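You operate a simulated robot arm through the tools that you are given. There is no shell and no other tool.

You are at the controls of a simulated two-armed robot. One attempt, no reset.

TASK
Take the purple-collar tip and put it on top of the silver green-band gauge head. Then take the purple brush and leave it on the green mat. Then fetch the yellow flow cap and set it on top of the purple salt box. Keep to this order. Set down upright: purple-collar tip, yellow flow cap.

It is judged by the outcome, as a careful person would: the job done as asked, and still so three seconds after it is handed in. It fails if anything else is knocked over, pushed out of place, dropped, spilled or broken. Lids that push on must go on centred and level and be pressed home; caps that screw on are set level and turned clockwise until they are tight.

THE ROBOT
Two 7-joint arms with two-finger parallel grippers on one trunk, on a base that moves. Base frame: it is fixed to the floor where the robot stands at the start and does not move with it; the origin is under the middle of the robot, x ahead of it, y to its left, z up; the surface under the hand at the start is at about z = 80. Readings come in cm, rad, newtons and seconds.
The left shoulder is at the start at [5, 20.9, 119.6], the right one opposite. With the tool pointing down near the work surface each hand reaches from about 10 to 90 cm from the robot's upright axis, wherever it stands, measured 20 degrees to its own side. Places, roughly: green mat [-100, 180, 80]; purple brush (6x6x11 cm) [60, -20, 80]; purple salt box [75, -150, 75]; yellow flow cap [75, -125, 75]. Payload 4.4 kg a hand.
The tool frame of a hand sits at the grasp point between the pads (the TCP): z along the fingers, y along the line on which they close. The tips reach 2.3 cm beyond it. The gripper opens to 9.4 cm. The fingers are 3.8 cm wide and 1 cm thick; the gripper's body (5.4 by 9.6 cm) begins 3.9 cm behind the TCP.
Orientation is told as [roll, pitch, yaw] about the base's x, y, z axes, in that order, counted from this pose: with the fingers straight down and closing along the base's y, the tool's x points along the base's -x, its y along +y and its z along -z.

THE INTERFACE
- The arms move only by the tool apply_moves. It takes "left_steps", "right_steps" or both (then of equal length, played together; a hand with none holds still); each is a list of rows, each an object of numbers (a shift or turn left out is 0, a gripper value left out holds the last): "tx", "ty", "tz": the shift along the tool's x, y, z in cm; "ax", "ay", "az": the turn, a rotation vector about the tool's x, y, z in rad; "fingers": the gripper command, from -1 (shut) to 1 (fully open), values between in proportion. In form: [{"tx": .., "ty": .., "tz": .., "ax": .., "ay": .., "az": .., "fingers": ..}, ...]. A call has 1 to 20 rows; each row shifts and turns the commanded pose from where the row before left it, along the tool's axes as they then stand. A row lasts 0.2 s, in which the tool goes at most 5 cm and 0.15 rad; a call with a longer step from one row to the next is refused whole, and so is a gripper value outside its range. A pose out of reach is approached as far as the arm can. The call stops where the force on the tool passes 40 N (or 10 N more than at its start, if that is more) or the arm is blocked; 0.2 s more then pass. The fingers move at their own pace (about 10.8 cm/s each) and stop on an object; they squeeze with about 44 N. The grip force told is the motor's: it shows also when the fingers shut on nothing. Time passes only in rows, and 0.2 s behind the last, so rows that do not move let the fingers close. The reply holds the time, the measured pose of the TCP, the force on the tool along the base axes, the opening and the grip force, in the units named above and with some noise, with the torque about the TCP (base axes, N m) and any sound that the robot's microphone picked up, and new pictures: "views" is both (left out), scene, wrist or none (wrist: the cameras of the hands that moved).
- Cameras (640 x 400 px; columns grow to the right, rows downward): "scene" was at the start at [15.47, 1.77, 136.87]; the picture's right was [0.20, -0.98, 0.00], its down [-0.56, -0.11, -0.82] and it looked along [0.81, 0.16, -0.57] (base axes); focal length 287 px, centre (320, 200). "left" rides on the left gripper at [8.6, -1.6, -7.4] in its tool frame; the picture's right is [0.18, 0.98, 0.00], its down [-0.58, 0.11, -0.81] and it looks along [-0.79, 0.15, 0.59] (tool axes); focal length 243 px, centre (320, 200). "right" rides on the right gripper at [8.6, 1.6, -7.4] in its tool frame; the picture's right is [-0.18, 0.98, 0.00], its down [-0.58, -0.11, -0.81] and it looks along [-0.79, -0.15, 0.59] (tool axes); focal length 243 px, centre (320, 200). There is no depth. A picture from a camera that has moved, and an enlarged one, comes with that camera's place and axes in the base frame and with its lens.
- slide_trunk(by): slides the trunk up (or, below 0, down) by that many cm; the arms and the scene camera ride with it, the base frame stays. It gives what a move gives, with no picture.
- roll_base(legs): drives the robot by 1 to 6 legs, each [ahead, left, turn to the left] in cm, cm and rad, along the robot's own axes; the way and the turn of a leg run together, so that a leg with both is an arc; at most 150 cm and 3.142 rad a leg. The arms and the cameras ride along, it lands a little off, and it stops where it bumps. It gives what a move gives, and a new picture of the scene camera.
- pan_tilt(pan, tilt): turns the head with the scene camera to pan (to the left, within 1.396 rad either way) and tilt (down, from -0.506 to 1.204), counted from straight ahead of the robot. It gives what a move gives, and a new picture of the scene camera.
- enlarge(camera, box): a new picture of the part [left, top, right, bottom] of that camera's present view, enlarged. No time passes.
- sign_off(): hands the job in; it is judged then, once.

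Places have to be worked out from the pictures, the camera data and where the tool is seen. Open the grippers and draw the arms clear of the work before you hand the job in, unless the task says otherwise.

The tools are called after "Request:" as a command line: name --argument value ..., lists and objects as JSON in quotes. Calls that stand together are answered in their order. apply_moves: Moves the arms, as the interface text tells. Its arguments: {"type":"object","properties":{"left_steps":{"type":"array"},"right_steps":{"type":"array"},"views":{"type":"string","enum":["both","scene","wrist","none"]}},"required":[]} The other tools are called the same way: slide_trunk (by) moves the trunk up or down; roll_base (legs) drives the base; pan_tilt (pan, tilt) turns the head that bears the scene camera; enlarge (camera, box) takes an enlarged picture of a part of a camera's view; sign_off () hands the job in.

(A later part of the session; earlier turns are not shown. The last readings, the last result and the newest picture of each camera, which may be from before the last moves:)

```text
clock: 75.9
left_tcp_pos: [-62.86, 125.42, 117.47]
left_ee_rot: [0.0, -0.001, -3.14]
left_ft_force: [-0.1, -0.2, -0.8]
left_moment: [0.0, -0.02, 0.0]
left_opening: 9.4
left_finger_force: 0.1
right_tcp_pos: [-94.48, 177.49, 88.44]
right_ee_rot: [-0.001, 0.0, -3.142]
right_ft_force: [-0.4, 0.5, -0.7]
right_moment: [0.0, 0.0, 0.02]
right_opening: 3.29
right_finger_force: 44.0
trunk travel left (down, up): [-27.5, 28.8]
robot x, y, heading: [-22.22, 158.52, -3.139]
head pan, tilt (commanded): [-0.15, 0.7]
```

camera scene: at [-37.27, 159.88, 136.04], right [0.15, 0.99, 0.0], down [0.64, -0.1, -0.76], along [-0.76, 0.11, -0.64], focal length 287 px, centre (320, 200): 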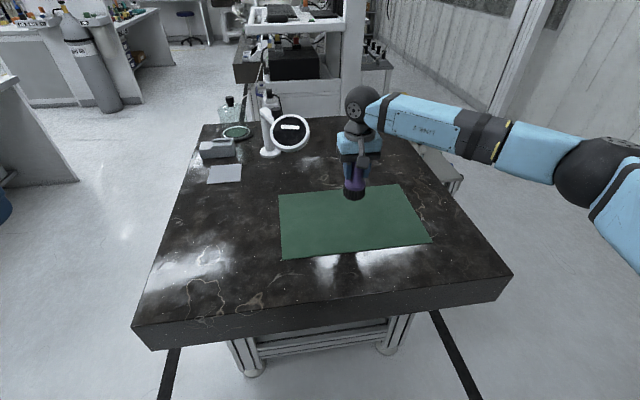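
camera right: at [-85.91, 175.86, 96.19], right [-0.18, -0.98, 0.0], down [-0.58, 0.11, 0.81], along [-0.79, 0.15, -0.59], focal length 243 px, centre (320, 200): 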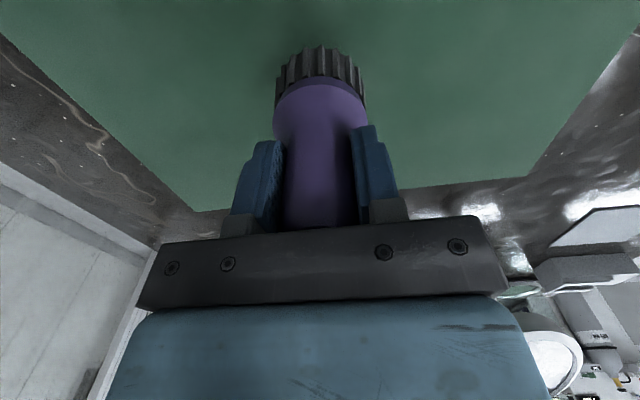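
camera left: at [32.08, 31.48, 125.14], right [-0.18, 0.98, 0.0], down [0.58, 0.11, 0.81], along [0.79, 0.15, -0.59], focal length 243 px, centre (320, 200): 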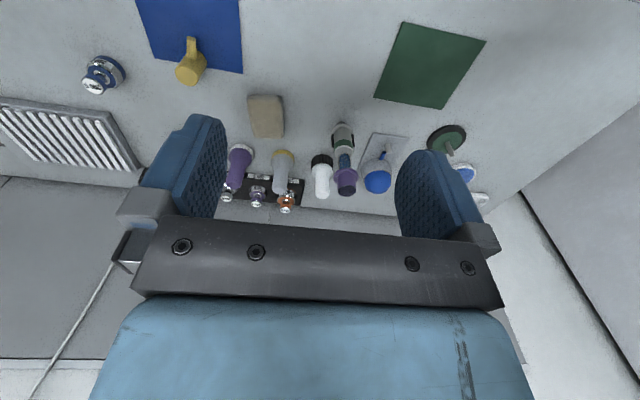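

No contact yet (still about -1 N); I continue in small steps.

Request:
apply_moves --right_steps '[{"tz": 0.1}, {"tz": 0.1}, {}]' --views "none"

Request:
apply_moves --right_steps '[{"tz": 0.1}, {"tz": 0.05}, {}]' --views "none"

```text
clock: 76.7
left_tcp_pos: [-62.83, 125.44, 117.69]
left_ee_rot: [0.002, -0.002, -3.139]
left_ft_force: [-0.2, 1.0, 0.0]
left_moment: [0.05, 0.02, -0.01]
left_opening: 9.41
left_finger_force: 0.0
right_tcp_pos: [-94.52, 177.42, 88.16]
right_ee_rot: [0.001, 0.001, -3.141]
right_ft_force: [-0.7, -0.4, -1.0]
right_moment: [0.02, 0.01, 0.03]
right_opening: 3.26
right_finger_force: 44.4
trunk travel left (down, up): [-27.5, 28.8]
robot x, y, heading: [-22.47, 158.18, -3.141]
head pan, tilt (commanded): [-0.15, 0.7]
```

```text
clock: 77.5
left_tcp_pos: [-62.97, 125.43, 117.66]
left_ee_rot: [0.0, 0.0, -3.14]
left_ft_force: [0.3, -0.3, 0.0]
left_moment: [-0.04, -0.02, -0.01]
left_opening: 9.4
left_finger_force: 0.1
right_tcp_pos: [-94.56, 177.43, 88.15]
right_ee_rot: [0.001, -0.001, -3.142]
right_ft_force: [-0.6, -0.1, -1.4]
right_moment: [0.0, 0.01, -0.01]
right_opening: 3.29
right_finger_force: 44.0
trunk travel left (down, up): [-27.5, 28.8]
robot x, y, heading: [-22.17, 158.33, -3.139]
head pan, tilt (commanded): [-0.15, 0.7]
```

Request:
apply_moves --right_steps '[{"tz": 0.1}, {"tz": 0.1}, {}]' --views "none"

Request:
enlarge --camera "scene" --box '[310, 150, 400, 240]'

```text
clock: 78.3
left_tcp_pos: [-62.94, 125.5, 117.58]
left_ee_rot: [0.001, -0.001, -3.138]
left_ft_force: [0.7, -1.0, -0.1]
left_moment: [0.03, 0.02, 0.0]
left_opening: 9.39
left_finger_force: 0.0
right_tcp_pos: [-94.42, 177.52, 87.9]
right_ee_rot: [0.001, 0.002, -3.141]
right_ft_force: [0.6, 0.5, -0.7]
right_moment: [-0.01, -0.02, -0.01]
right_opening: 3.25
right_finger_force: 44.3
trunk travel left (down, up): [-27.5, 28.8]
robot x, y, heading: [-22.34, 158.58, -3.14]
head pan, tilt (commanded): [-0.15, 0.7]
```

```text
4.44 times, centred on (355, 195) of scene
camera zoom: at [-37.28, 159.89, 136.04], right [0.15, 0.99, 0.0], down [0.64, -0.1, -0.76], along [-0.76, 0.11, -0.64], focal length 1276 px, centre (164, 222)
```

zoom: 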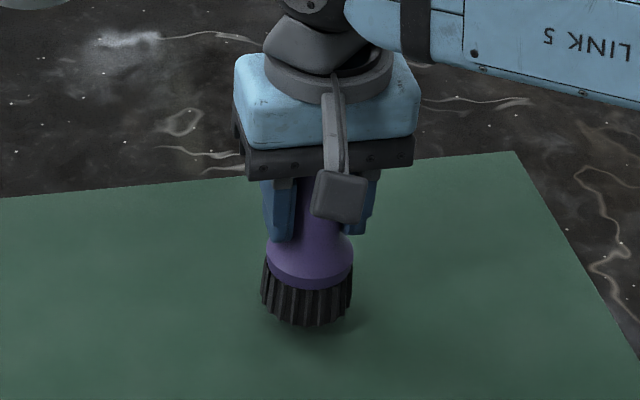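

Request:
apply_moves --right_steps '[{"tz": 0.1}, {"tz": 0.1}, {}]' --views "none"

Request:
apply_moves --right_steps '[{"tz": 0.1}, {"tz": 0.1}, {}]' --views "none"

```text
clock: 79.1
left_tcp_pos: [-62.93, 125.56, 117.63]
left_ee_rot: [0.001, -0.001, -3.141]
left_ft_force: [0.5, 0.1, 0.2]
left_moment: [0.0, 0.01, 0.03]
left_opening: 9.38
left_finger_force: 0.1
right_tcp_pos: [-94.51, 177.41, 87.7]
right_ee_rot: [0.002, 0.0, -3.138]
right_ft_force: [-0.1, 0.0, -0.4]
right_moment: [0.03, 0.01, -0.01]
right_opening: 3.27
right_finger_force: 43.8
trunk travel left (down, up): [-27.5, 28.8]
robot x, y, heading: [-22.24, 158.41, -3.144]
head pan, tilt (commanded): [-0.15, 0.7]
```

```text
clock: 79.9
left_tcp_pos: [-62.89, 125.46, 117.61]
left_ee_rot: [0.001, 0.0, -3.14]
left_ft_force: [-0.2, 0.2, -0.3]
left_moment: [0.03, 0.0, -0.01]
left_opening: 9.37
left_finger_force: 0.1
right_tcp_pos: [-94.48, 177.4, 87.5]
right_ee_rot: [0.001, 0.002, -3.141]
right_ft_force: [0.1, -0.5, -0.5]
right_moment: [-0.03, 0.02, 0.02]
right_opening: 3.3
right_finger_force: 43.8
trunk travel left (down, up): [-27.5, 28.8]
robot x, y, heading: [-22.3, 158.34, -3.14]
head pan, tilt (commanded): [-0.15, 0.7]
```

Request:
apply_moves --right_steps '[{"tz": 0.1}, {"tz": 0.1}, {}]' --views "wrist"

Request:
enlarge --camera "scene" --box '[325, 170, 385, 230]'

```text
clock: 80.7
left_tcp_pos: [-62.94, 125.52, 117.63]
left_ee_rot: [0.0, 0.0, -3.14]
left_ft_force: [0.0, 0.6, 0.9]
left_moment: [0.01, -0.01, 0.01]
left_opening: 9.41
left_finger_force: 0.0
right_tcp_pos: [-94.45, 177.47, 87.31]
right_ee_rot: [0.0, 0.0, -3.14]
right_ft_force: [0.2, 0.8, -0.5]
right_moment: [-0.03, 0.0, 0.02]
right_opening: 3.29
right_finger_force: 44.4
trunk travel left (down, up): [-27.5, 28.8]
robot x, y, heading: [-22.12, 158.7, -3.139]
head pan, tilt (commanded): [-0.15, 0.7]
camera right: at [-85.91, 175.84, 94.76], right [-0.18, -0.98, 0.0], down [-0.58, 0.11, 0.81], along [-0.79, 0.15, -0.59], focal length 243 px, centre (320, 200)
```

right: 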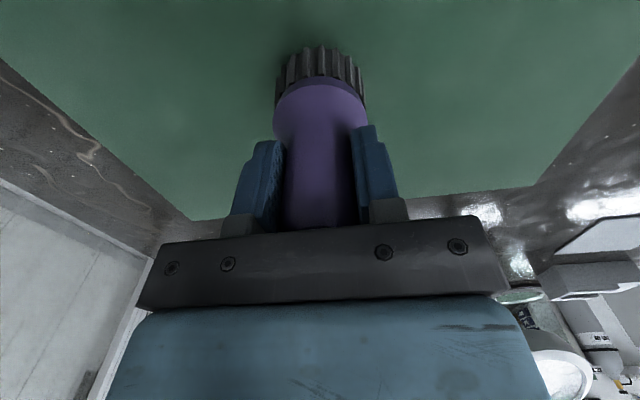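

```text
6.67 times, centred on (355, 200) of scene
camera zoom: at [-37.28, 159.89, 136.04], right [0.15, 0.99, 0.0], down [0.64, -0.1, -0.76], along [-0.76, 0.11, -0.64], focal length 1915 px, centre (87, 200)
```

zoom: 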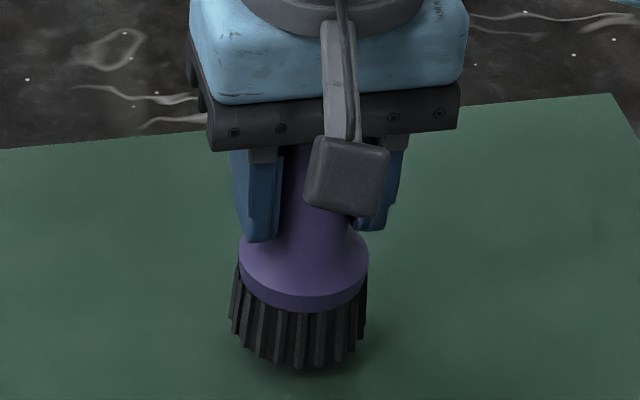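

The brush is still just off the mat (shadow visible); I keep easing down.

Request:
apply_moves --right_steps '[{"tz": 0.15}, {"tz": 0.15}, {}]' --views "none"

Request:
apply_moves --right_steps '[{"tz": 0.15}, {"tz": 0.15}, {}]' --views "none"

```text
clock: 81.5
left_tcp_pos: [-62.92, 125.51, 117.7]
left_ee_rot: [-0.001, -0.001, -3.14]
left_ft_force: [0.4, 0.0, -0.2]
left_moment: [0.0, 0.0, 0.0]
left_opening: 9.4
left_finger_force: 0.0
right_tcp_pos: [-94.49, 177.45, 87.09]
right_ee_rot: [0.002, 0.0, -3.141]
right_ft_force: [-0.7, -0.4, -1.5]
right_moment: [0.04, -0.01, -0.01]
right_opening: 3.27
right_finger_force: 44.5
trunk travel left (down, up): [-27.5, 28.8]
robot x, y, heading: [-21.91, 158.79, -3.141]
head pan, tilt (commanded): [-0.15, 0.7]
```

```text
clock: 82.3
left_tcp_pos: [-62.89, 125.49, 117.57]
left_ee_rot: [0.0, 0.0, -3.139]
left_ft_force: [-0.2, 0.4, -0.6]
left_moment: [0.0, -0.01, 0.01]
left_opening: 9.43
left_finger_force: 0.1
right_tcp_pos: [-94.48, 177.52, 86.76]
right_ee_rot: [0.0, -0.001, -3.139]
right_ft_force: [0.6, -0.6, -1.1]
right_moment: [0.01, 0.01, -0.03]
right_opening: 3.28
right_finger_force: 44.3
trunk travel left (down, up): [-27.5, 28.8]
robot x, y, heading: [-22.31, 158.65, -3.144]
head pan, tilt (commanded): [-0.15, 0.7]
```

Request:
enlarge --camera "scene" --box '[335, 195, 375, 235]'

Request:
enlarge --camera "right" --box '[260, 20, 380, 120]'

```text
10.00 times, centred on (355, 215) of scene
camera zoom: at [-37.28, 159.89, 136.04], right [0.15, 0.99, 0.0], down [0.64, -0.1, -0.76], along [-0.76, 0.11, -0.64], focal length 2872 px, centre (-30, 50)
```

zoom: 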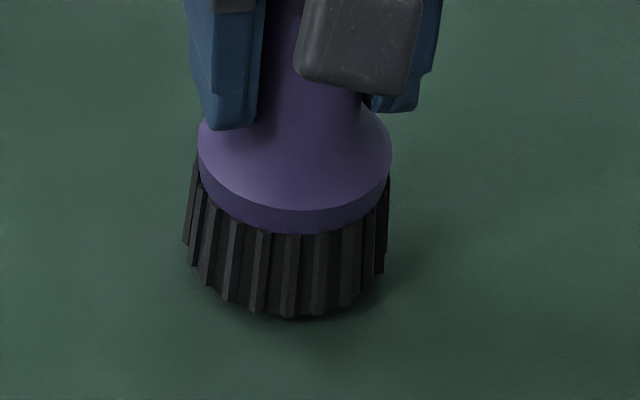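

```text
4.00 times, centred on (320, 70) of right
camera zoom: at [-85.93, 175.86, 94.15], right [-0.18, -0.98, 0.0], down [-0.58, 0.11, 0.81], along [-0.79, 0.15, -0.59], focal length 970 px, centre (320, 720)
```

zoom: 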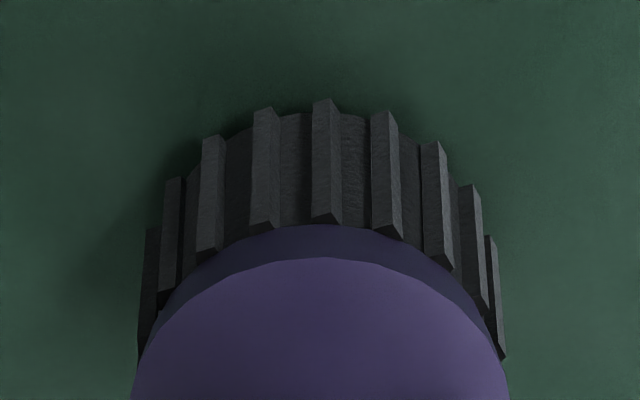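

A small gap remains under the bristles; I go on down in small steps.

Request:
apply_moves --right_steps '[{"tz": 0.15}, {"tz": 0.15}, {}]' --views "none"

Request:
apply_moves --right_steps '[{"tz": 0.15}, {"tz": 0.15}, {}]' --views "none"

```text
clock: 83.1
left_tcp_pos: [-62.92, 125.53, 117.66]
left_ee_rot: [-0.001, -0.002, -3.139]
left_ft_force: [0.4, 0.8, -0.1]
left_moment: [0.0, -0.02, -0.01]
left_opening: 9.41
left_finger_force: 0.0
right_tcp_pos: [-94.51, 177.53, 86.4]
right_ee_rot: [0.0, 0.003, -3.141]
right_ft_force: [-0.7, 0.3, -1.3]
right_moment: [0.0, 0.02, 0.0]
right_opening: 3.28
right_finger_force: 43.6
trunk travel left (down, up): [-27.5, 28.8]
robot x, y, heading: [-22.29, 158.64, -3.143]
head pan, tilt (commanded): [-0.15, 0.7]
```

```text
clock: 83.9
left_tcp_pos: [-62.78, 125.5, 117.64]
left_ee_rot: [-0.001, 0.001, -3.14]
left_ft_force: [0.2, -0.6, 0.5]
left_moment: [0.01, 0.03, 0.0]
left_opening: 9.4
left_finger_force: 0.0
right_tcp_pos: [-94.39, 177.54, 86.18]
right_ee_rot: [-0.001, -0.003, -3.14]
right_ft_force: [-1.7, 0.0, 5.8]
right_moment: [0.09, -0.12, 0.03]
right_opening: 3.29
right_finger_force: 44.1
trunk travel left (down, up): [-27.5, 28.8]
robot x, y, heading: [-22.39, 158.45, -3.141]
head pan, tilt (commanded): [-0.15, 0.7]
```

Contact at TCP z≈86.2 (about 6 N). I release the brush slowly and rise.

Request:
apply_moves --right_steps '[{"fingers": -0.25}, {"fingers": -0.15}, {"fingers": 0.0}, {"fingers": 0.3}, {"fingers": 0.7}, {"fingers": 1}, {"tz": -1}, {"tz": -2}, {"tz": -3}, {"tz": -4}, {"tz": -4}, {"tz": -4}, {"tz": -4}, {"tz": -4}, {}]' --views "both"

```text
clock: 87.1
left_tcp_pos: [-62.8, 125.52, 117.7]
left_ee_rot: [-0.001, 0.002, -3.14]
left_ft_force: [-0.2, 0.0, -0.4]
left_moment: [0.0, 0.01, -0.03]
left_opening: 9.41
left_finger_force: 0.1
right_tcp_pos: [-94.61, 177.63, 112.01]
right_ee_rot: [0.0, -0.001, -3.142]
right_ft_force: [-0.5, -0.5, 0.2]
right_moment: [-0.03, -0.02, 0.03]
right_opening: 9.41
right_finger_force: 0.0
trunk travel left (down, up): [-27.5, 28.8]
robot x, y, heading: [-22.11, 158.61, -3.136]
head pan, tilt (commanded): [-0.15, 0.7]
camera scene: at [-37.32, 159.92, 136.03], right [0.15, 0.99, 0.0], down [0.64, -0.1, -0.76], along [-0.76, 0.11, -0.64], focal length 287 px, centre (320, 200)
camera right: at [-85.98, 175.98, 119.58], right [-0.18, -0.98, 0.0], down [-0.58, 0.11, 0.81], along [-0.79, 0.15, -0.59], focal length 243 px, centre (320, 200)
```

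scene: 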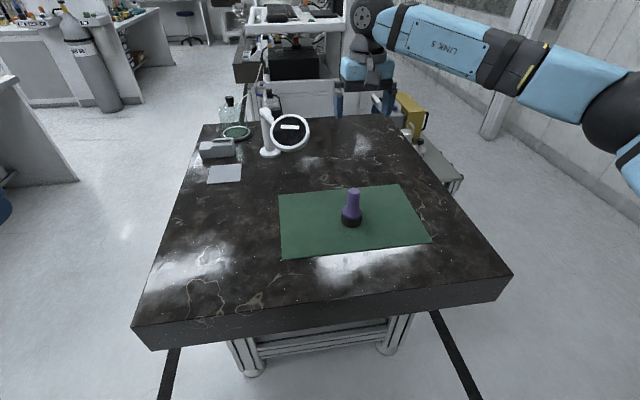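
right: 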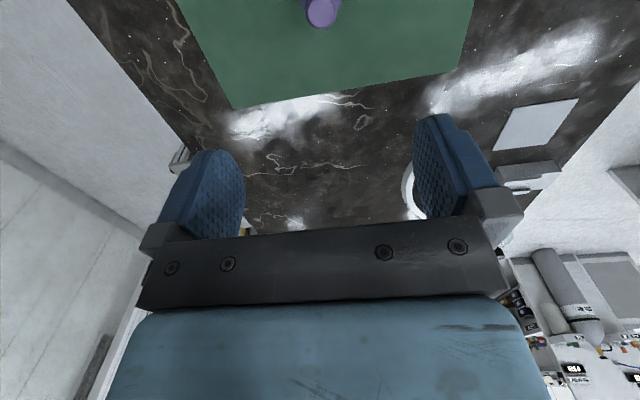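

The brush stands on the green mat. I draw the right hand back toward the robot before driving to the third station.

Request:
apply_moves --right_steps '[{"tz": -1, "tx": 1}, {"tx": 3}, {"tx": 3}, {"tx": 3}, {"tx": 3}, {"tx": 3}, {"tx": 3}, {"tx": 3}, {"tx": 3}, {"tx": 3}, {"tx": 2}, {"tz": -2}, {"tz": -2}, {}]' --views "scene"

Request:
enlarge --camera "scene" --box '[270, 170, 440, 270]'

```text
clock: 90.1
left_tcp_pos: [-62.89, 125.45, 117.59]
left_ee_rot: [0.0, 0.001, -3.141]
left_ft_force: [-0.5, 0.0, -0.4]
left_moment: [0.01, -0.02, 0.0]
left_opening: 9.43
left_finger_force: 0.0
right_tcp_pos: [-64.5, 177.48, 117.07]
right_ee_rot: [0.001, -0.001, -3.139]
right_ft_force: [0.4, -0.5, 0.4]
right_moment: [-0.03, -0.05, 0.02]
right_opening: 9.38
right_finger_force: 0.2
trunk travel left (down, up): [-27.5, 28.8]
robot x, y, heading: [-22.28, 158.79, -3.139]
head pan, tilt (commanded): [-0.15, 0.7]
camera scene: at [-37.28, 159.9, 136.04], right [0.15, 0.99, 0.0], down [0.64, -0.1, -0.76], along [-0.76, 0.11, -0.64], focal length 287 px, centre (320, 200)
```

scene: 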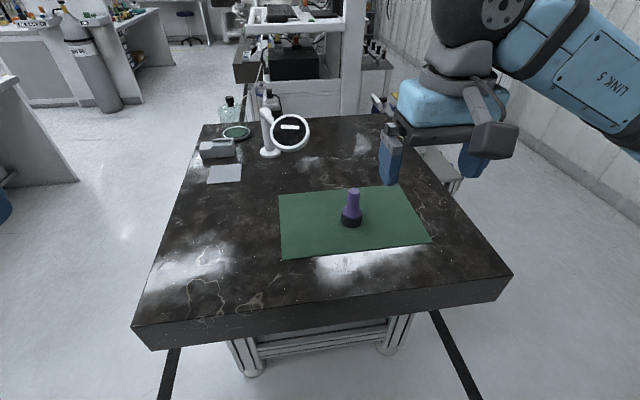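

```text
3.76 times, centred on (355, 220) of scene
camera zoom: at [-37.28, 159.9, 136.04], right [0.15, 0.99, 0.0], down [0.64, -0.1, -0.76], along [-0.76, 0.11, -0.64], focal length 1081 px, centre (188, 125)
```

zoom: 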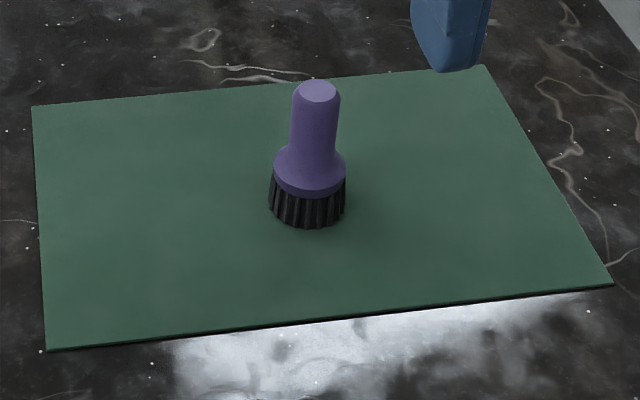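

The brush sits well inside the mat. I turn left to face -y and look along the aisle toward the third station.

Request:
roll_base --legs '[[0, 0, 1.57]]'

Request:
pan_tilt --pan 0.2 --tilt 0.35

```text
clock: 94.3
left_tcp_pos: [11.02, 117.95, 117.56]
left_ee_rot: [0.0, 0.0, -1.571]
left_ft_force: [-1.6, -0.2, 0.4]
left_moment: [0.02, 0.0, 0.0]
left_opening: 9.37
left_finger_force: 0.0
right_tcp_pos: [-41.27, 116.31, 117.08]
right_ee_rot: [0.002, -0.001, -1.572]
right_ft_force: [0.3, 0.3, 0.4]
right_moment: [-0.05, 0.03, 0.02]
right_opening: 9.4
right_finger_force: 0.1
trunk travel left (down, up): [-27.5, 28.8]
robot x, y, heading: [-22.27, 158.67, -1.568]
head pan, tilt (commanded): [-0.15, 0.7]
camera scene: at [-23.4, 143.5, 136.04], right [-0.99, 0.15, 0.0], down [0.1, 0.64, -0.76], along [-0.12, -0.76, -0.64], focal length 287 px, centre (320, 200)
```

scene: 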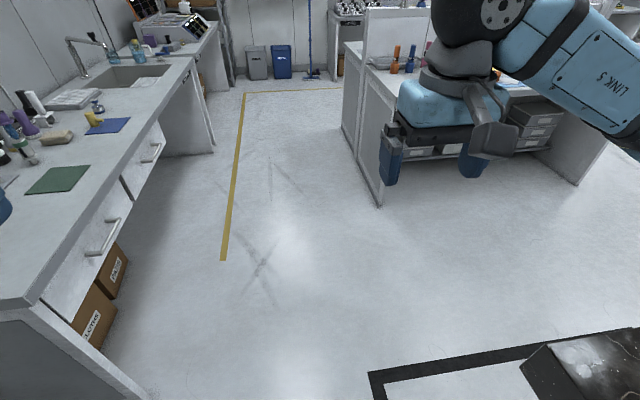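

```text
clock: 95.1
left_tcp_pos: [10.88, 117.78, 117.65]
left_ee_rot: [-0.001, -0.001, -1.57]
left_ft_force: [-1.5, 0.1, 0.9]
left_moment: [0.02, 0.01, 0.01]
left_opening: 9.42
left_finger_force: 0.0
right_tcp_pos: [-41.17, 116.41, 117.06]
right_ee_rot: [-0.002, 0.0, -1.572]
right_ft_force: [-0.1, -0.1, -0.4]
right_moment: [-0.05, -0.01, 0.01]
right_opening: 9.41
right_finger_force: 0.2
trunk travel left (down, up): [-27.5, 28.8]
robot x, y, heading: [-22.02, 158.93, -1.569]
head pan, tilt (commanded): [0.201, 0.351]
camera scene: at [-20.3, 142.77, 139.18], right [-0.98, -0.2, 0.0], down [-0.07, 0.34, -0.94], along [0.19, -0.92, -0.34], focal length 287 px, centre (320, 200)
```

scene: 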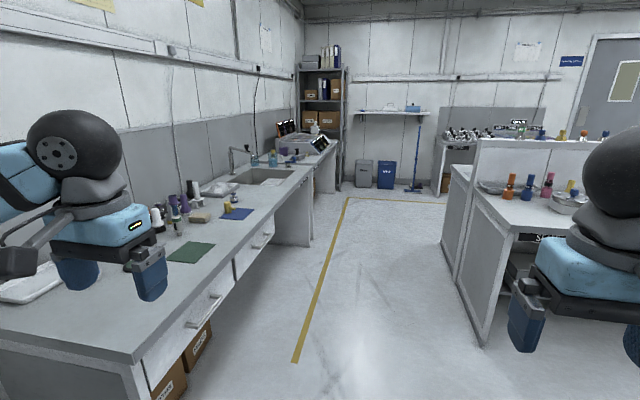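

The aisle is clear all the way. I drive ahead about 284 cm to y≈-125 and then turn left to face the second bench.

Request:
roll_base --legs '[[140, 0, 0], [143, 0, 0], [0, 0, 1.57]]'

Request:
pan_tilt --pan 0.0 --tilt 0.6

```text
clock: 112.7
left_tcp_pos: [19.07, -92.17, 117.62]
left_ee_rot: [-0.002, 0.0, 0.007]
left_ft_force: [-0.6, 0.6, -0.1]
left_moment: [0.02, 0.0, 0.01]
left_opening: 9.4
left_finger_force: 0.1
right_tcp_pos: [20.95, -144.26, 117.1]
right_ee_rot: [0.001, 0.0, 0.007]
right_ft_force: [0.1, 0.2, -0.7]
right_moment: [0.0, 0.0, 0.02]
right_opening: 9.39
right_finger_force: 0.2
trunk travel left (down, up): [-27.5, 28.8]
robot x, y, heading: [-21.27, -125.87, 0.011]
head pan, tilt (commanded): [0.201, 0.351]
camera scene: at [-5.52, -123.61, 139.18], right [0.21, -0.98, 0.0], down [-0.34, -0.07, -0.94], along [0.92, 0.19, -0.34], focal length 287 px, centre (320, 200)
```

scene: 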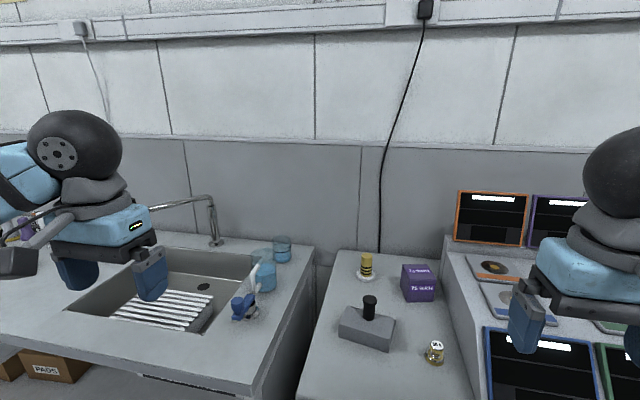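

```text
clock: 113.5
left_tcp_pos: [19.01, -92.23, 117.62]
left_ee_rot: [0.0, 0.001, 0.005]
left_ft_force: [0.5, -1.0, -0.1]
left_moment: [0.0, 0.01, -0.03]
left_opening: 9.38
left_finger_force: 0.1
right_tcp_pos: [20.86, -144.28, 117.02]
right_ee_rot: [0.0, 0.0, 0.007]
right_ft_force: [-0.1, 0.1, -0.2]
right_moment: [0.0, -0.02, -0.01]
right_opening: 9.41
right_finger_force: 0.1
trunk travel left (down, up): [-27.5, 28.8]
robot x, y, heading: [-21.35, -125.39, 0.006]
head pan, tilt (commanded): [0.0, 0.6]
camera scene: at [-5.79, -125.47, 136.91], right [0.01, -1.0, 0.0], down [-0.56, 0.0, -0.83], along [0.83, 0.01, -0.56], focal length 287 px, centre (320, 200)
```

scene: 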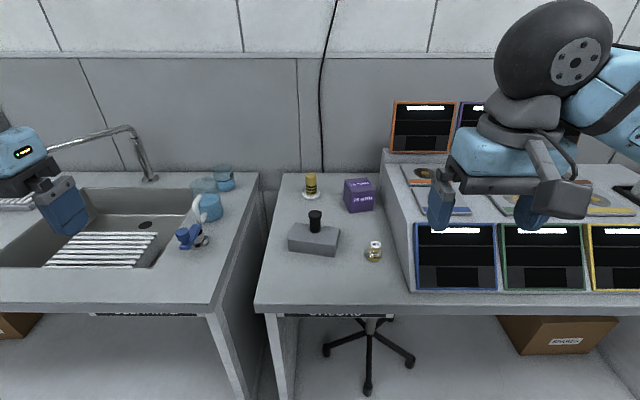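

The second bench shows a yellow striped object, a purple box, a grey block with a black knob, and a small jar. I zoom in to identify the flow cap and the box.

Request:
enlarge --camera "scene" --box '[270, 160, 400, 275]'

Request:
enlarge --camera "scene" --box '[290, 165, 340, 210]'

Request:
enlarge --camera "scene" --box '[335, 170, 385, 215]'

Request:
enlarge --camera "scene" --box '[355, 230, 395, 270]'

```text
3.48 times, centred on (335, 218) of scene
camera zoom: at [-5.79, -125.47, 136.91], right [0.01, -1.0, 0.0], down [-0.56, 0.0, -0.83], along [0.83, 0.01, -0.56], focal length 999 px, centre (268, 139)
```

zoom: 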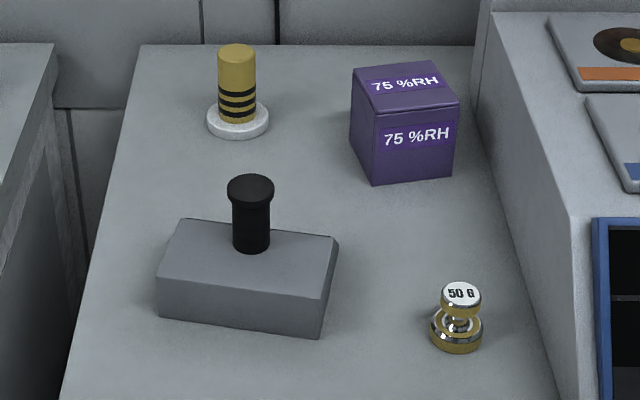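

```text
8.89 times, centred on (315, 188) of scene
camera zoom: at [-5.79, -125.47, 136.91], right [0.01, -1.0, 0.0], down [-0.56, 0.0, -0.83], along [0.83, 0.01, -0.56], focal length 2553 px, centre (364, 311)
```

zoom: 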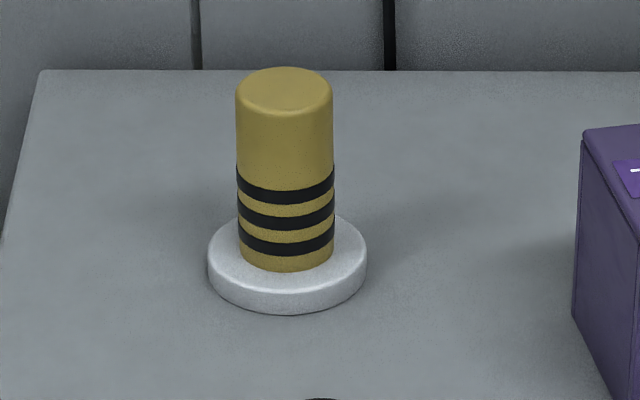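

```text
8.89 times, centred on (360, 192) of scene
camera zoom: at [-5.79, -125.47, 136.91], right [0.01, -1.0, 0.0], down [-0.56, 0.0, -0.83], along [0.83, 0.01, -0.56], focal length 2553 px, centre (-36, 267)
```

zoom: 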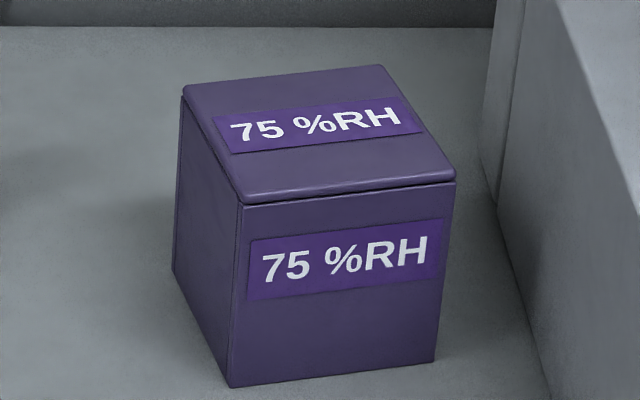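

```text
10.00 times, centred on (375, 250) of scene
camera zoom: at [-5.79, -125.47, 136.91], right [0.01, -1.0, 0.0], down [-0.56, 0.0, -0.83], along [0.83, 0.01, -0.56], focal length 2872 px, centre (-230, -300)
```

zoom: 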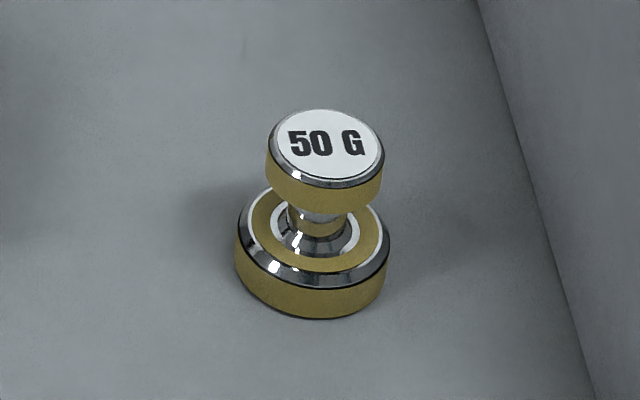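

The yellow cylinder with black rings on a white disc is the flow cap, and the "75 %RH" purple cube is the salt box. I drive 24 cm closer to the bench.

Request:
roll_base --legs '[[24, 0, 0]]'

Request:
pan_tilt --pan 0.0 --tilt 0.75

```text
clock: 115.2
left_tcp_pos: [43.06, -91.96, 117.7]
left_ee_rot: [0.001, -0.001, 0.009]
left_ft_force: [0.0, 0.3, -0.8]
left_moment: [0.0, 0.02, -0.01]
left_opening: 9.39
left_finger_force: 0.1
right_tcp_pos: [45.09, -144.03, 117.11]
right_ee_rot: [0.0, 0.0, 0.009]
right_ft_force: [0.3, 0.3, 0.2]
right_moment: [0.0, -0.04, 0.01]
right_opening: 9.41
right_finger_force: 0.0
trunk travel left (down, up): [-27.5, 28.8]
robot x, y, heading: [2.47, -125.44, 0.008]
head pan, tilt (commanded): [0.0, 0.6]
camera scene: at [18.37, -125.24, 136.9], right [0.01, -1.0, 0.0], down [-0.57, -0.01, -0.82], along [0.82, 0.01, -0.57], focal length 287 px, centre (320, 200)
```

scene: 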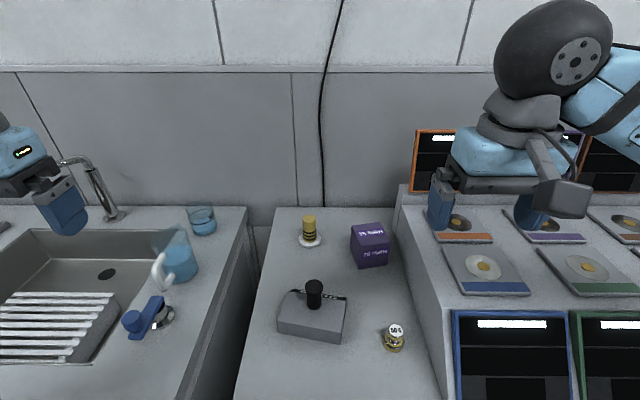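

```text
clock: 116.0
left_tcp_pos: [43.09, -91.97, 117.74]
left_ee_rot: [0.001, -0.001, 0.008]
left_ft_force: [-0.3, 0.9, 0.0]
left_moment: [0.01, -0.01, -0.03]
left_opening: 9.42
left_finger_force: 0.0
right_tcp_pos: [45.03, -143.9, 117.04]
right_ee_rot: [-0.001, -0.001, 0.008]
right_ft_force: [0.9, 0.1, -0.7]
right_moment: [-0.03, -0.02, 0.02]
right_opening: 9.41
right_finger_force: 0.2
trunk travel left (down, up): [-27.5, 28.8]
robot x, y, heading: [2.74, -124.99, 0.013]
head pan, tilt (commanded): [0.0, 0.75]
camera scene: at [17.76, -125.24, 135.62], right [0.01, -1.0, 0.0], down [-0.68, -0.01, -0.73], along [0.73, 0.01, -0.68], focal length 287 px, centre (320, 200)
```

scene: 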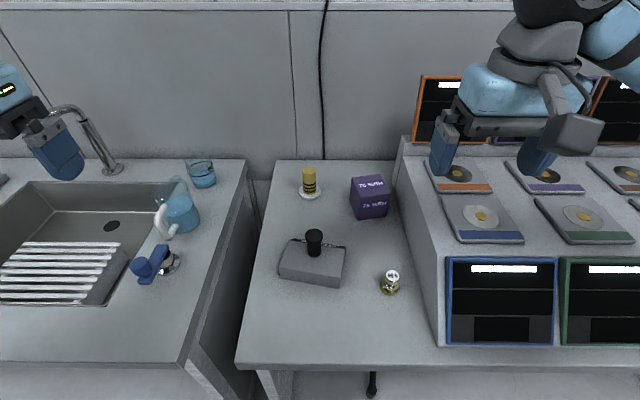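

Request:
enlarge --camera "scene" --box '[285, 155, 335, 205]'

Request:
enlarge --camera "scene" --box '[340, 165, 400, 225]'

```text
8.00 times, centred on (310, 180) of scene
camera zoom: at [17.76, -125.24, 135.62], right [0.01, -1.0, 0.0], down [-0.68, -0.01, -0.73], along [0.73, 0.01, -0.68], focal length 2298 px, centre (400, 360)
```

zoom: 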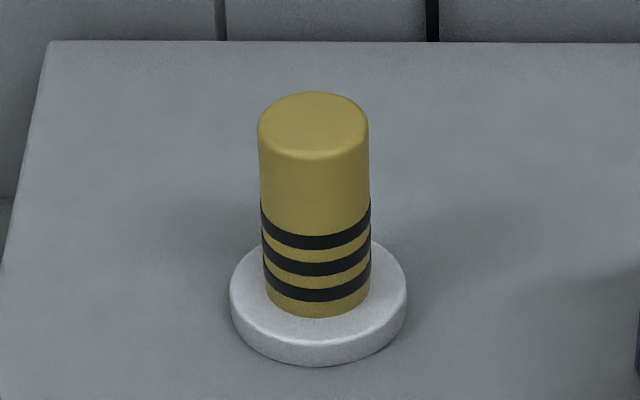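

```text
6.67 times, centred on (370, 195) of scene
camera zoom: at [17.76, -125.24, 135.62], right [0.01, -1.0, 0.0], down [-0.68, -0.01, -0.73], along [0.73, 0.01, -0.68], focal length 1915 px, centre (-13, 233)
```

zoom: 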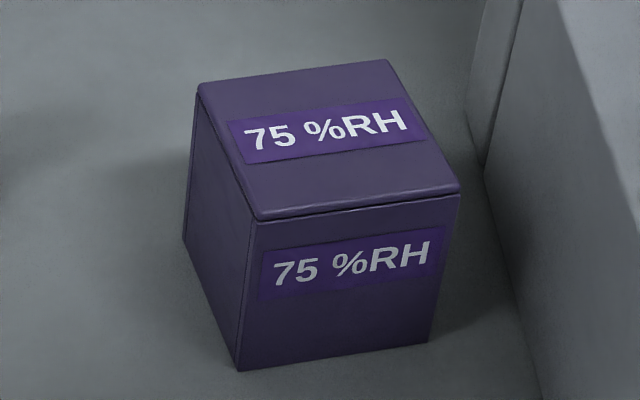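

Triangulating from the two robot positions: cap at about [80.5, -121.8] with top z≈88, box top centre about [74.3, -137.8, 88], bench surface near z≈80. I shift the robot 11 cm left so both lie well on the right hand's side, and look at the console's left wall.

Request:
roll_base --legs '[[0, 11, -0.008]]'

Request:
pan_tilt --pan -0.25 --tilt 0.7

Request:
enlarge --camera "scene" --box '[220, 110, 420, 260]'

```text
clock: 117.6
left_tcp_pos: [43.31, -81.42, 117.62]
left_ee_rot: [0.001, 0.0, 0.0]
left_ft_force: [-0.2, -0.5, 0.4]
left_moment: [-0.05, 0.01, 0.0]
left_opening: 9.42
left_finger_force: 0.2
right_tcp_pos: [44.93, -133.48, 117.08]
right_ee_rot: [-0.002, -0.001, 0.0]
right_ft_force: [0.0, 0.0, 0.4]
right_moment: [0.01, 0.03, 0.0]
right_opening: 9.4
right_finger_force: 0.1
trunk travel left (down, up): [-27.5, 28.8]
robot x, y, heading: [2.75, -114.37, -0.003]
head pan, tilt (commanded): [0.0, 0.75]
camera scene: at [17.72, -114.5, 135.62], right [0.0, -1.0, 0.0], down [-0.68, 0.0, -0.73], along [0.73, 0.0, -0.68], focal length 287 px, centre (320, 200)
```

scene: 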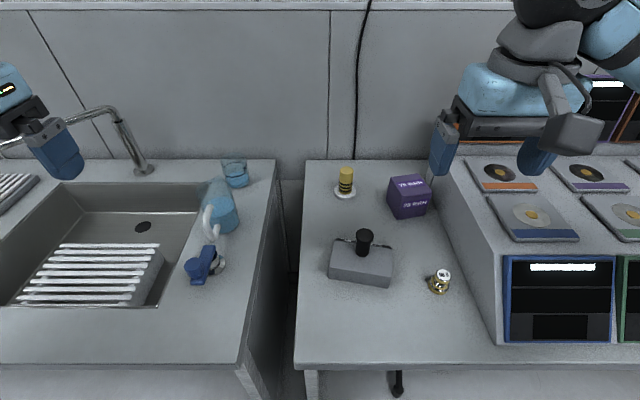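

```text
clock: 118.3
left_tcp_pos: [43.4, -81.41, 117.61]
left_ee_rot: [0.001, 0.0, 0.0]
left_ft_force: [-0.6, -0.2, -0.4]
left_moment: [0.02, 0.01, -0.03]
left_opening: 9.39
left_finger_force: 0.1
right_tcp_pos: [44.87, -133.46, 116.96]
right_ee_rot: [0.002, 0.0, 0.0]
right_ft_force: [0.6, 0.4, -0.3]
right_moment: [-0.01, 0.0, -0.01]
right_opening: 9.41
right_finger_force: 0.0
trunk travel left (down, up): [-27.5, 28.8]
robot x, y, heading: [2.34, -114.64, -0.004]
head pan, tilt (commanded): [-0.25, 0.7]
camera scene: at [17.66, -116.61, 136.04], right [-0.25, -0.97, 0.0], down [-0.62, 0.16, -0.76], along [0.74, -0.19, -0.64], focal length 287 px, centre (320, 200)
```

scene: 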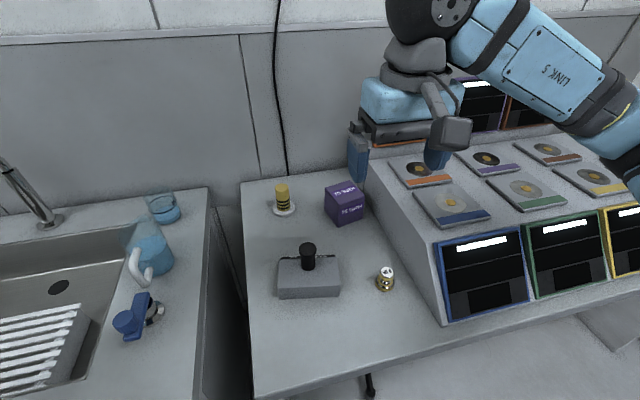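

```text
2.67 times, centred on (320, 185) of scene
camera zoom: at [17.66, -116.61, 136.04], right [-0.25, -0.97, 0.0], down [-0.62, 0.16, -0.76], along [0.74, -0.19, -0.64], focal length 766 px, centre (320, 240)
```

zoom: 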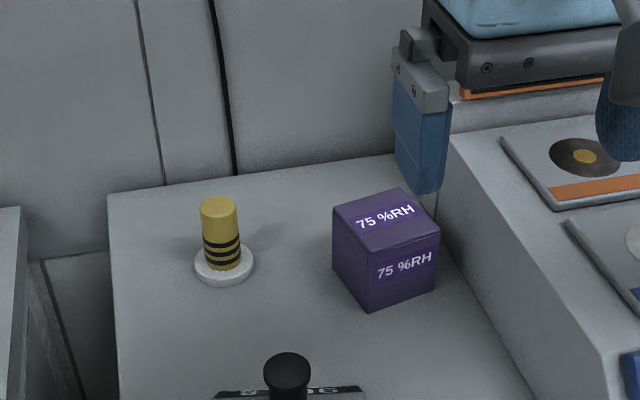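

I bring the right hand forward at height to near the cap and use the wrist camera.

Request:
apply_moves --right_steps '[{"tx": -1.5, "ty": 0.6}, {"tx": -3, "ty": 1.2}, {"tx": -3, "ty": 1.2}, {"tx": -3, "ty": 1.2}, {"tx": -3, "ty": 1.2}, {"tx": -3, "ty": 1.2}, {"tx": -3, "ty": 1.2}, {"tx": -3, "ty": 1.2}, {"tx": -3, "ty": 1.2}, {"tx": -3, "ty": 1.0}, {"tx": -3, "ty": 0.5}, {"tx": -2}, {}]' --views "both"

```text
clock: 121.1
left_tcp_pos: [43.37, -81.4, 117.69]
left_ee_rot: [0.002, -0.001, 0.001]
left_ft_force: [0.6, -0.4, -0.7]
left_moment: [-0.02, 0.0, 0.01]
left_opening: 9.4
left_finger_force: 0.0
right_tcp_pos: [78.28, -121.81, 117.14]
right_ee_rot: [0.0, 0.001, 0.001]
right_ft_force: [-0.3, 0.5, -0.3]
right_moment: [0.01, 0.02, 0.01]
right_opening: 9.4
right_finger_force: 0.0
trunk travel left (down, up): [-27.5, 28.8]
robot x, y, heading: [2.51, -114.63, -0.0]
head pan, tilt (commanded): [-0.25, 0.7]
camera scene: at [17.64, -116.63, 136.05], right [-0.25, -0.97, 0.0], down [-0.62, 0.16, -0.77], along [0.74, -0.19, -0.64], focal length 287 px, centre (320, 200)
camera right: at [69.59, -120.24, 124.54], right [0.18, 0.98, 0.0], down [0.58, -0.11, 0.81], along [0.79, -0.15, -0.59], focal length 243 px, centre (320, 200)
```

scene: 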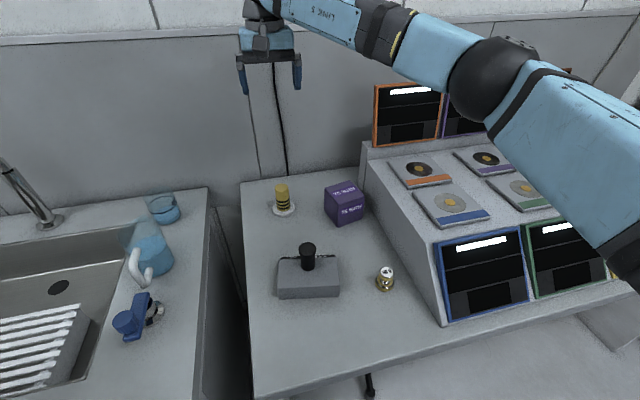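
right: 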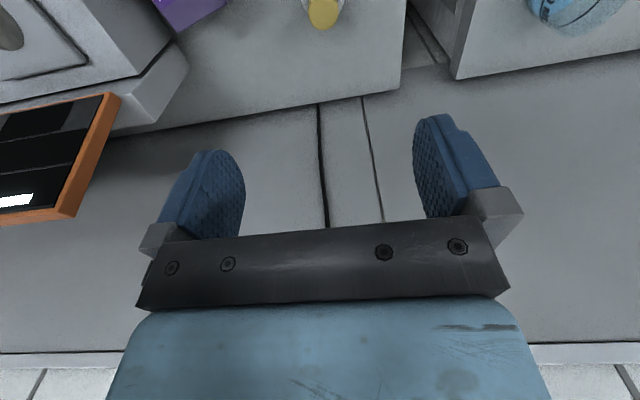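

The wrist view places the cap at about [80.2, -121.9]. I centre over it and descend to z≈98 for a closer look.

Request:
apply_moves --right_steps '[{"tx": -1}, {"tx": -1}, {"tz": 3}, {"tz": 4}, {"tz": 4}, {"tz": 4}, {"tz": 4}, {}]' --views "both"

Request:
enlarge --camera "right" --box '[260, 20, 380, 120]'

```text
clock: 122.9
left_tcp_pos: [43.38, -81.41, 117.62]
left_ee_rot: [0.001, 0.0, 0.002]
left_ft_force: [0.3, 0.7, 0.8]
left_moment: [-0.02, 0.0, -0.02]
left_opening: 9.4
left_finger_force: 0.1
right_tcp_pos: [80.27, -121.86, 98.14]
right_ee_rot: [0.0, -0.001, 0.0]
right_ft_force: [-0.1, 0.8, -0.2]
right_moment: [0.01, 0.01, 0.03]
right_opening: 9.39
right_finger_force: 0.0
trunk travel left (down, up): [-27.5, 28.8]
robot x, y, heading: [2.85, -114.64, 0.002]
head pan, tilt (commanded): [-0.25, 0.7]
camera scene: at [17.61, -116.6, 136.05], right [-0.25, -0.97, 0.0], down [-0.62, 0.16, -0.77], along [0.74, -0.19, -0.64], focal length 287 px, centre (320, 200)
camera right: at [71.61, -120.23, 105.55], right [0.18, 0.98, 0.0], down [0.58, -0.11, 0.81], along [0.79, -0.15, -0.59], focal length 243 px, centre (320, 200)
```

scene: 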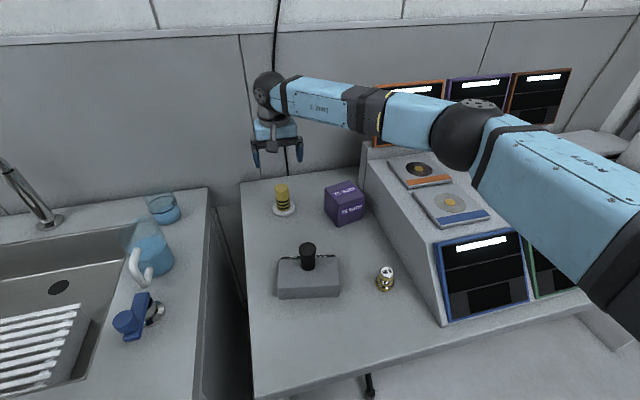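
right: 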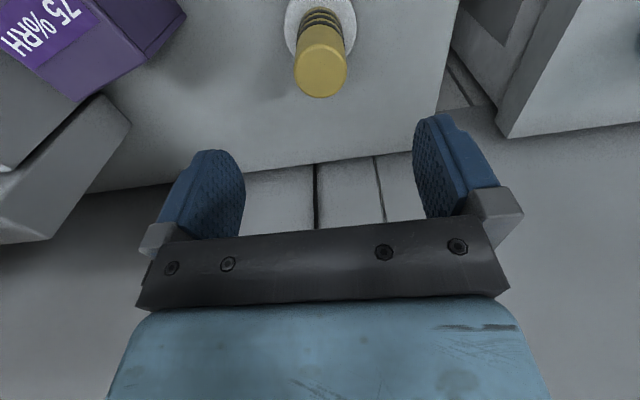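

```text
4.00 times, centred on (320, 70) of right
camera zoom: at [71.61, -120.23, 105.55], right [0.18, 0.98, 0.0], down [0.58, -0.11, 0.81], along [0.79, -0.15, -0.59], focal length 970 px, centre (320, 720)
```

zoom: 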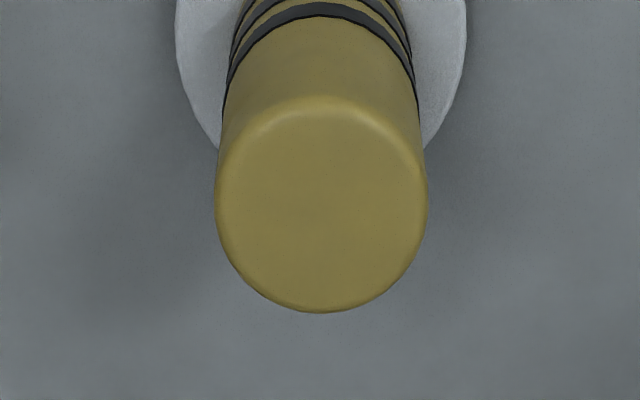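

The cap is centred under the tool (top z≈88–88.7). I descend to TCP z≈85.7 with open fingers, watching the force.

Request:
apply_moves --right_steps '[{"tx": 0.15, "tz": 3}, {"tz": 3}, {"tz": 3}, {"tz": 1.5}, {"tz": 1}, {"tz": 0.5}, {"tz": 0.4}, {}]' --views "both"

Request:
enlarge --camera "scene" --box '[240, 150, 330, 230]'

```text
clock: 124.7
left_tcp_pos: [43.28, -81.42, 117.64]
left_ee_rot: [-0.001, 0.0, 0.0]
left_ft_force: [-0.5, 0.1, -0.9]
left_moment: [0.02, 0.01, -0.02]
left_opening: 9.41
left_finger_force: 0.1
right_tcp_pos: [80.23, -121.75, 85.64]
right_ee_rot: [0.0, 0.002, 0.0]
right_ft_force: [0.8, -0.7, 0.2]
right_moment: [-0.01, 0.01, 0.04]
right_opening: 9.39
right_finger_force: 0.0
trunk travel left (down, up): [-27.5, 28.8]
robot x, y, heading: [3.04, -114.64, -0.003]
head pan, tilt (commanded): [-0.25, 0.7]
camera scene: at [17.66, -116.61, 136.04], right [-0.25, -0.97, 0.0], down [-0.62, 0.16, -0.76], along [0.74, -0.19, -0.64], focal length 287 px, centre (320, 200)
camera right: at [71.46, -120.14, 93.12], right [0.18, 0.98, 0.0], down [0.58, -0.11, 0.81], along [0.79, -0.15, -0.59], focal length 243 px, centre (320, 200)
```

scene: 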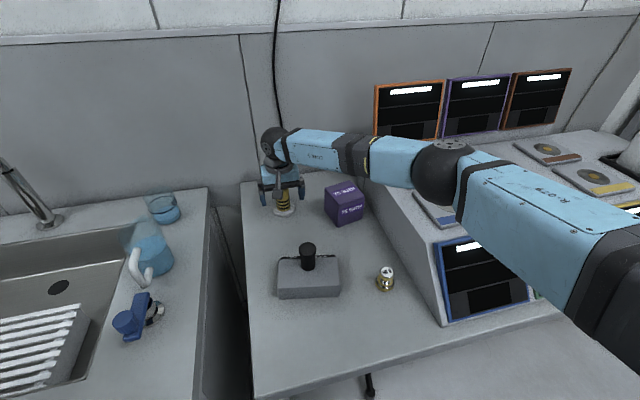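
right: 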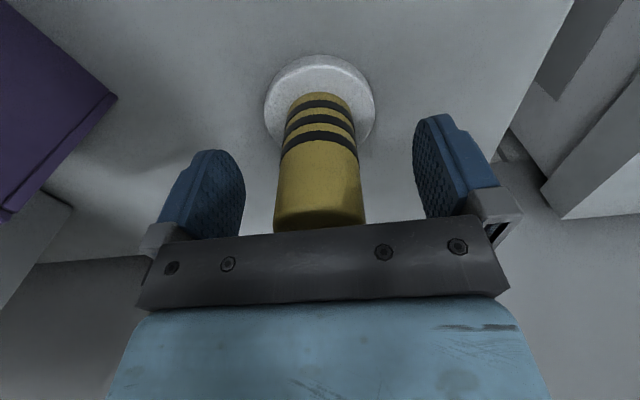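

```text
5.00 times, centred on (285, 190) of scene
camera zoom: at [17.66, -116.61, 136.04], right [-0.25, -0.97, 0.0], down [-0.62, 0.16, -0.76], along [0.74, -0.19, -0.64], focal length 1436 px, centre (495, 250)
```

zoom: 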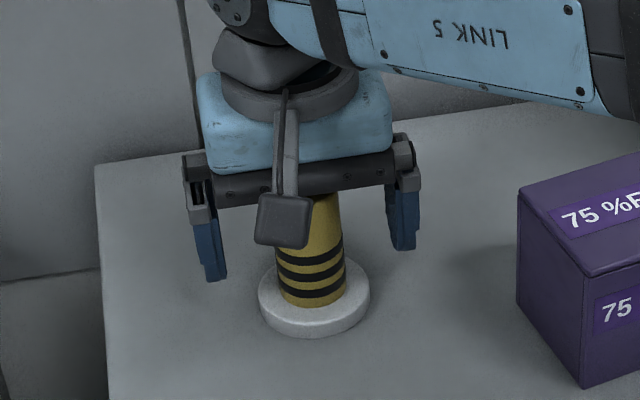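

The cap stands between the pads with the body just above its top. I close the fingers and test with a tiny lift.

Request:
apply_moves --right_steps '[{"fingers": -1}, {"fingers": -1}, {"fingers": -1}, {"fingers": -1}]' --views "wrist"

Request:
apply_moves --right_steps '[{"tz": -0.3}, {"tz": -0.4}, {"tz": -0.5}, {}]' --views "wrist"

```text
clock: 125.7
left_tcp_pos: [43.26, -81.46, 117.61]
left_ee_rot: [0.002, -0.001, 0.001]
left_ft_force: [-0.5, 0.1, 0.6]
left_moment: [-0.02, 0.0, -0.04]
left_opening: 9.41
left_finger_force: 0.0
right_tcp_pos: [80.16, -121.66, 85.71]
right_ee_rot: [0.0, 0.001, -0.001]
right_ft_force: [-0.7, -0.8, 0.9]
right_moment: [-0.11, -0.01, -0.09]
right_opening: 3.73
right_finger_force: 44.0
trunk travel left (down, up): [-27.5, 28.8]
robot x, y, heading: [2.4, -114.72, 0.005]
head pan, tilt (commanded): [-0.25, 0.7]
camera right: at [71.46, -120.14, 93.13], right [0.18, 0.98, 0.0], down [0.58, -0.11, 0.81], along [0.79, -0.15, -0.59], focal length 243 px, centre (320, 200)
```

right: 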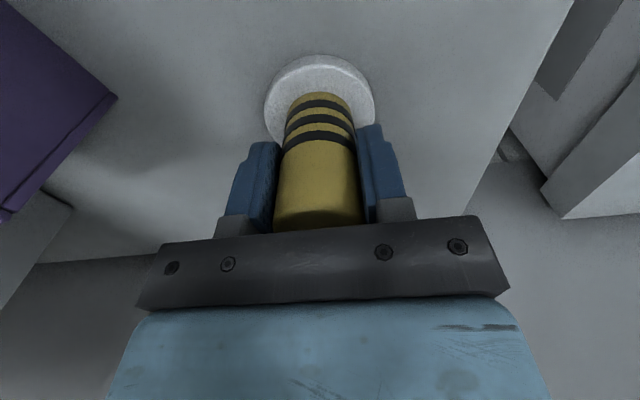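

```text
clock: 126.7
left_tcp_pos: [43.41, -81.42, 117.63]
left_ee_rot: [-0.001, 0.0, 0.0]
left_ft_force: [0.4, -0.4, -0.3]
left_moment: [-0.01, 0.02, -0.01]
left_opening: 9.42
left_finger_force: 0.1
right_tcp_pos: [80.25, -121.65, 86.78]
right_ee_rot: [0.001, -0.001, -0.001]
right_ft_force: [0.2, 0.0, -2.9]
right_moment: [-0.02, -0.01, 0.01]
right_opening: 3.77
right_finger_force: 44.0
trunk travel left (down, up): [-27.5, 28.8]
robot x, y, heading: [2.47, -114.5, -0.003]
head pan, tilt (commanded): [-0.25, 0.7]
camera right: at [71.5, -120.14, 94.29], right [0.18, 0.98, 0.0], down [0.58, -0.11, 0.81], along [0.79, -0.15, -0.59], focal length 243 px, centre (320, 200)
```

right: 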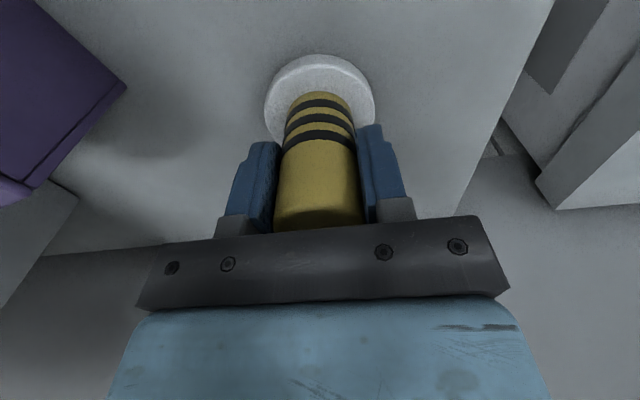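

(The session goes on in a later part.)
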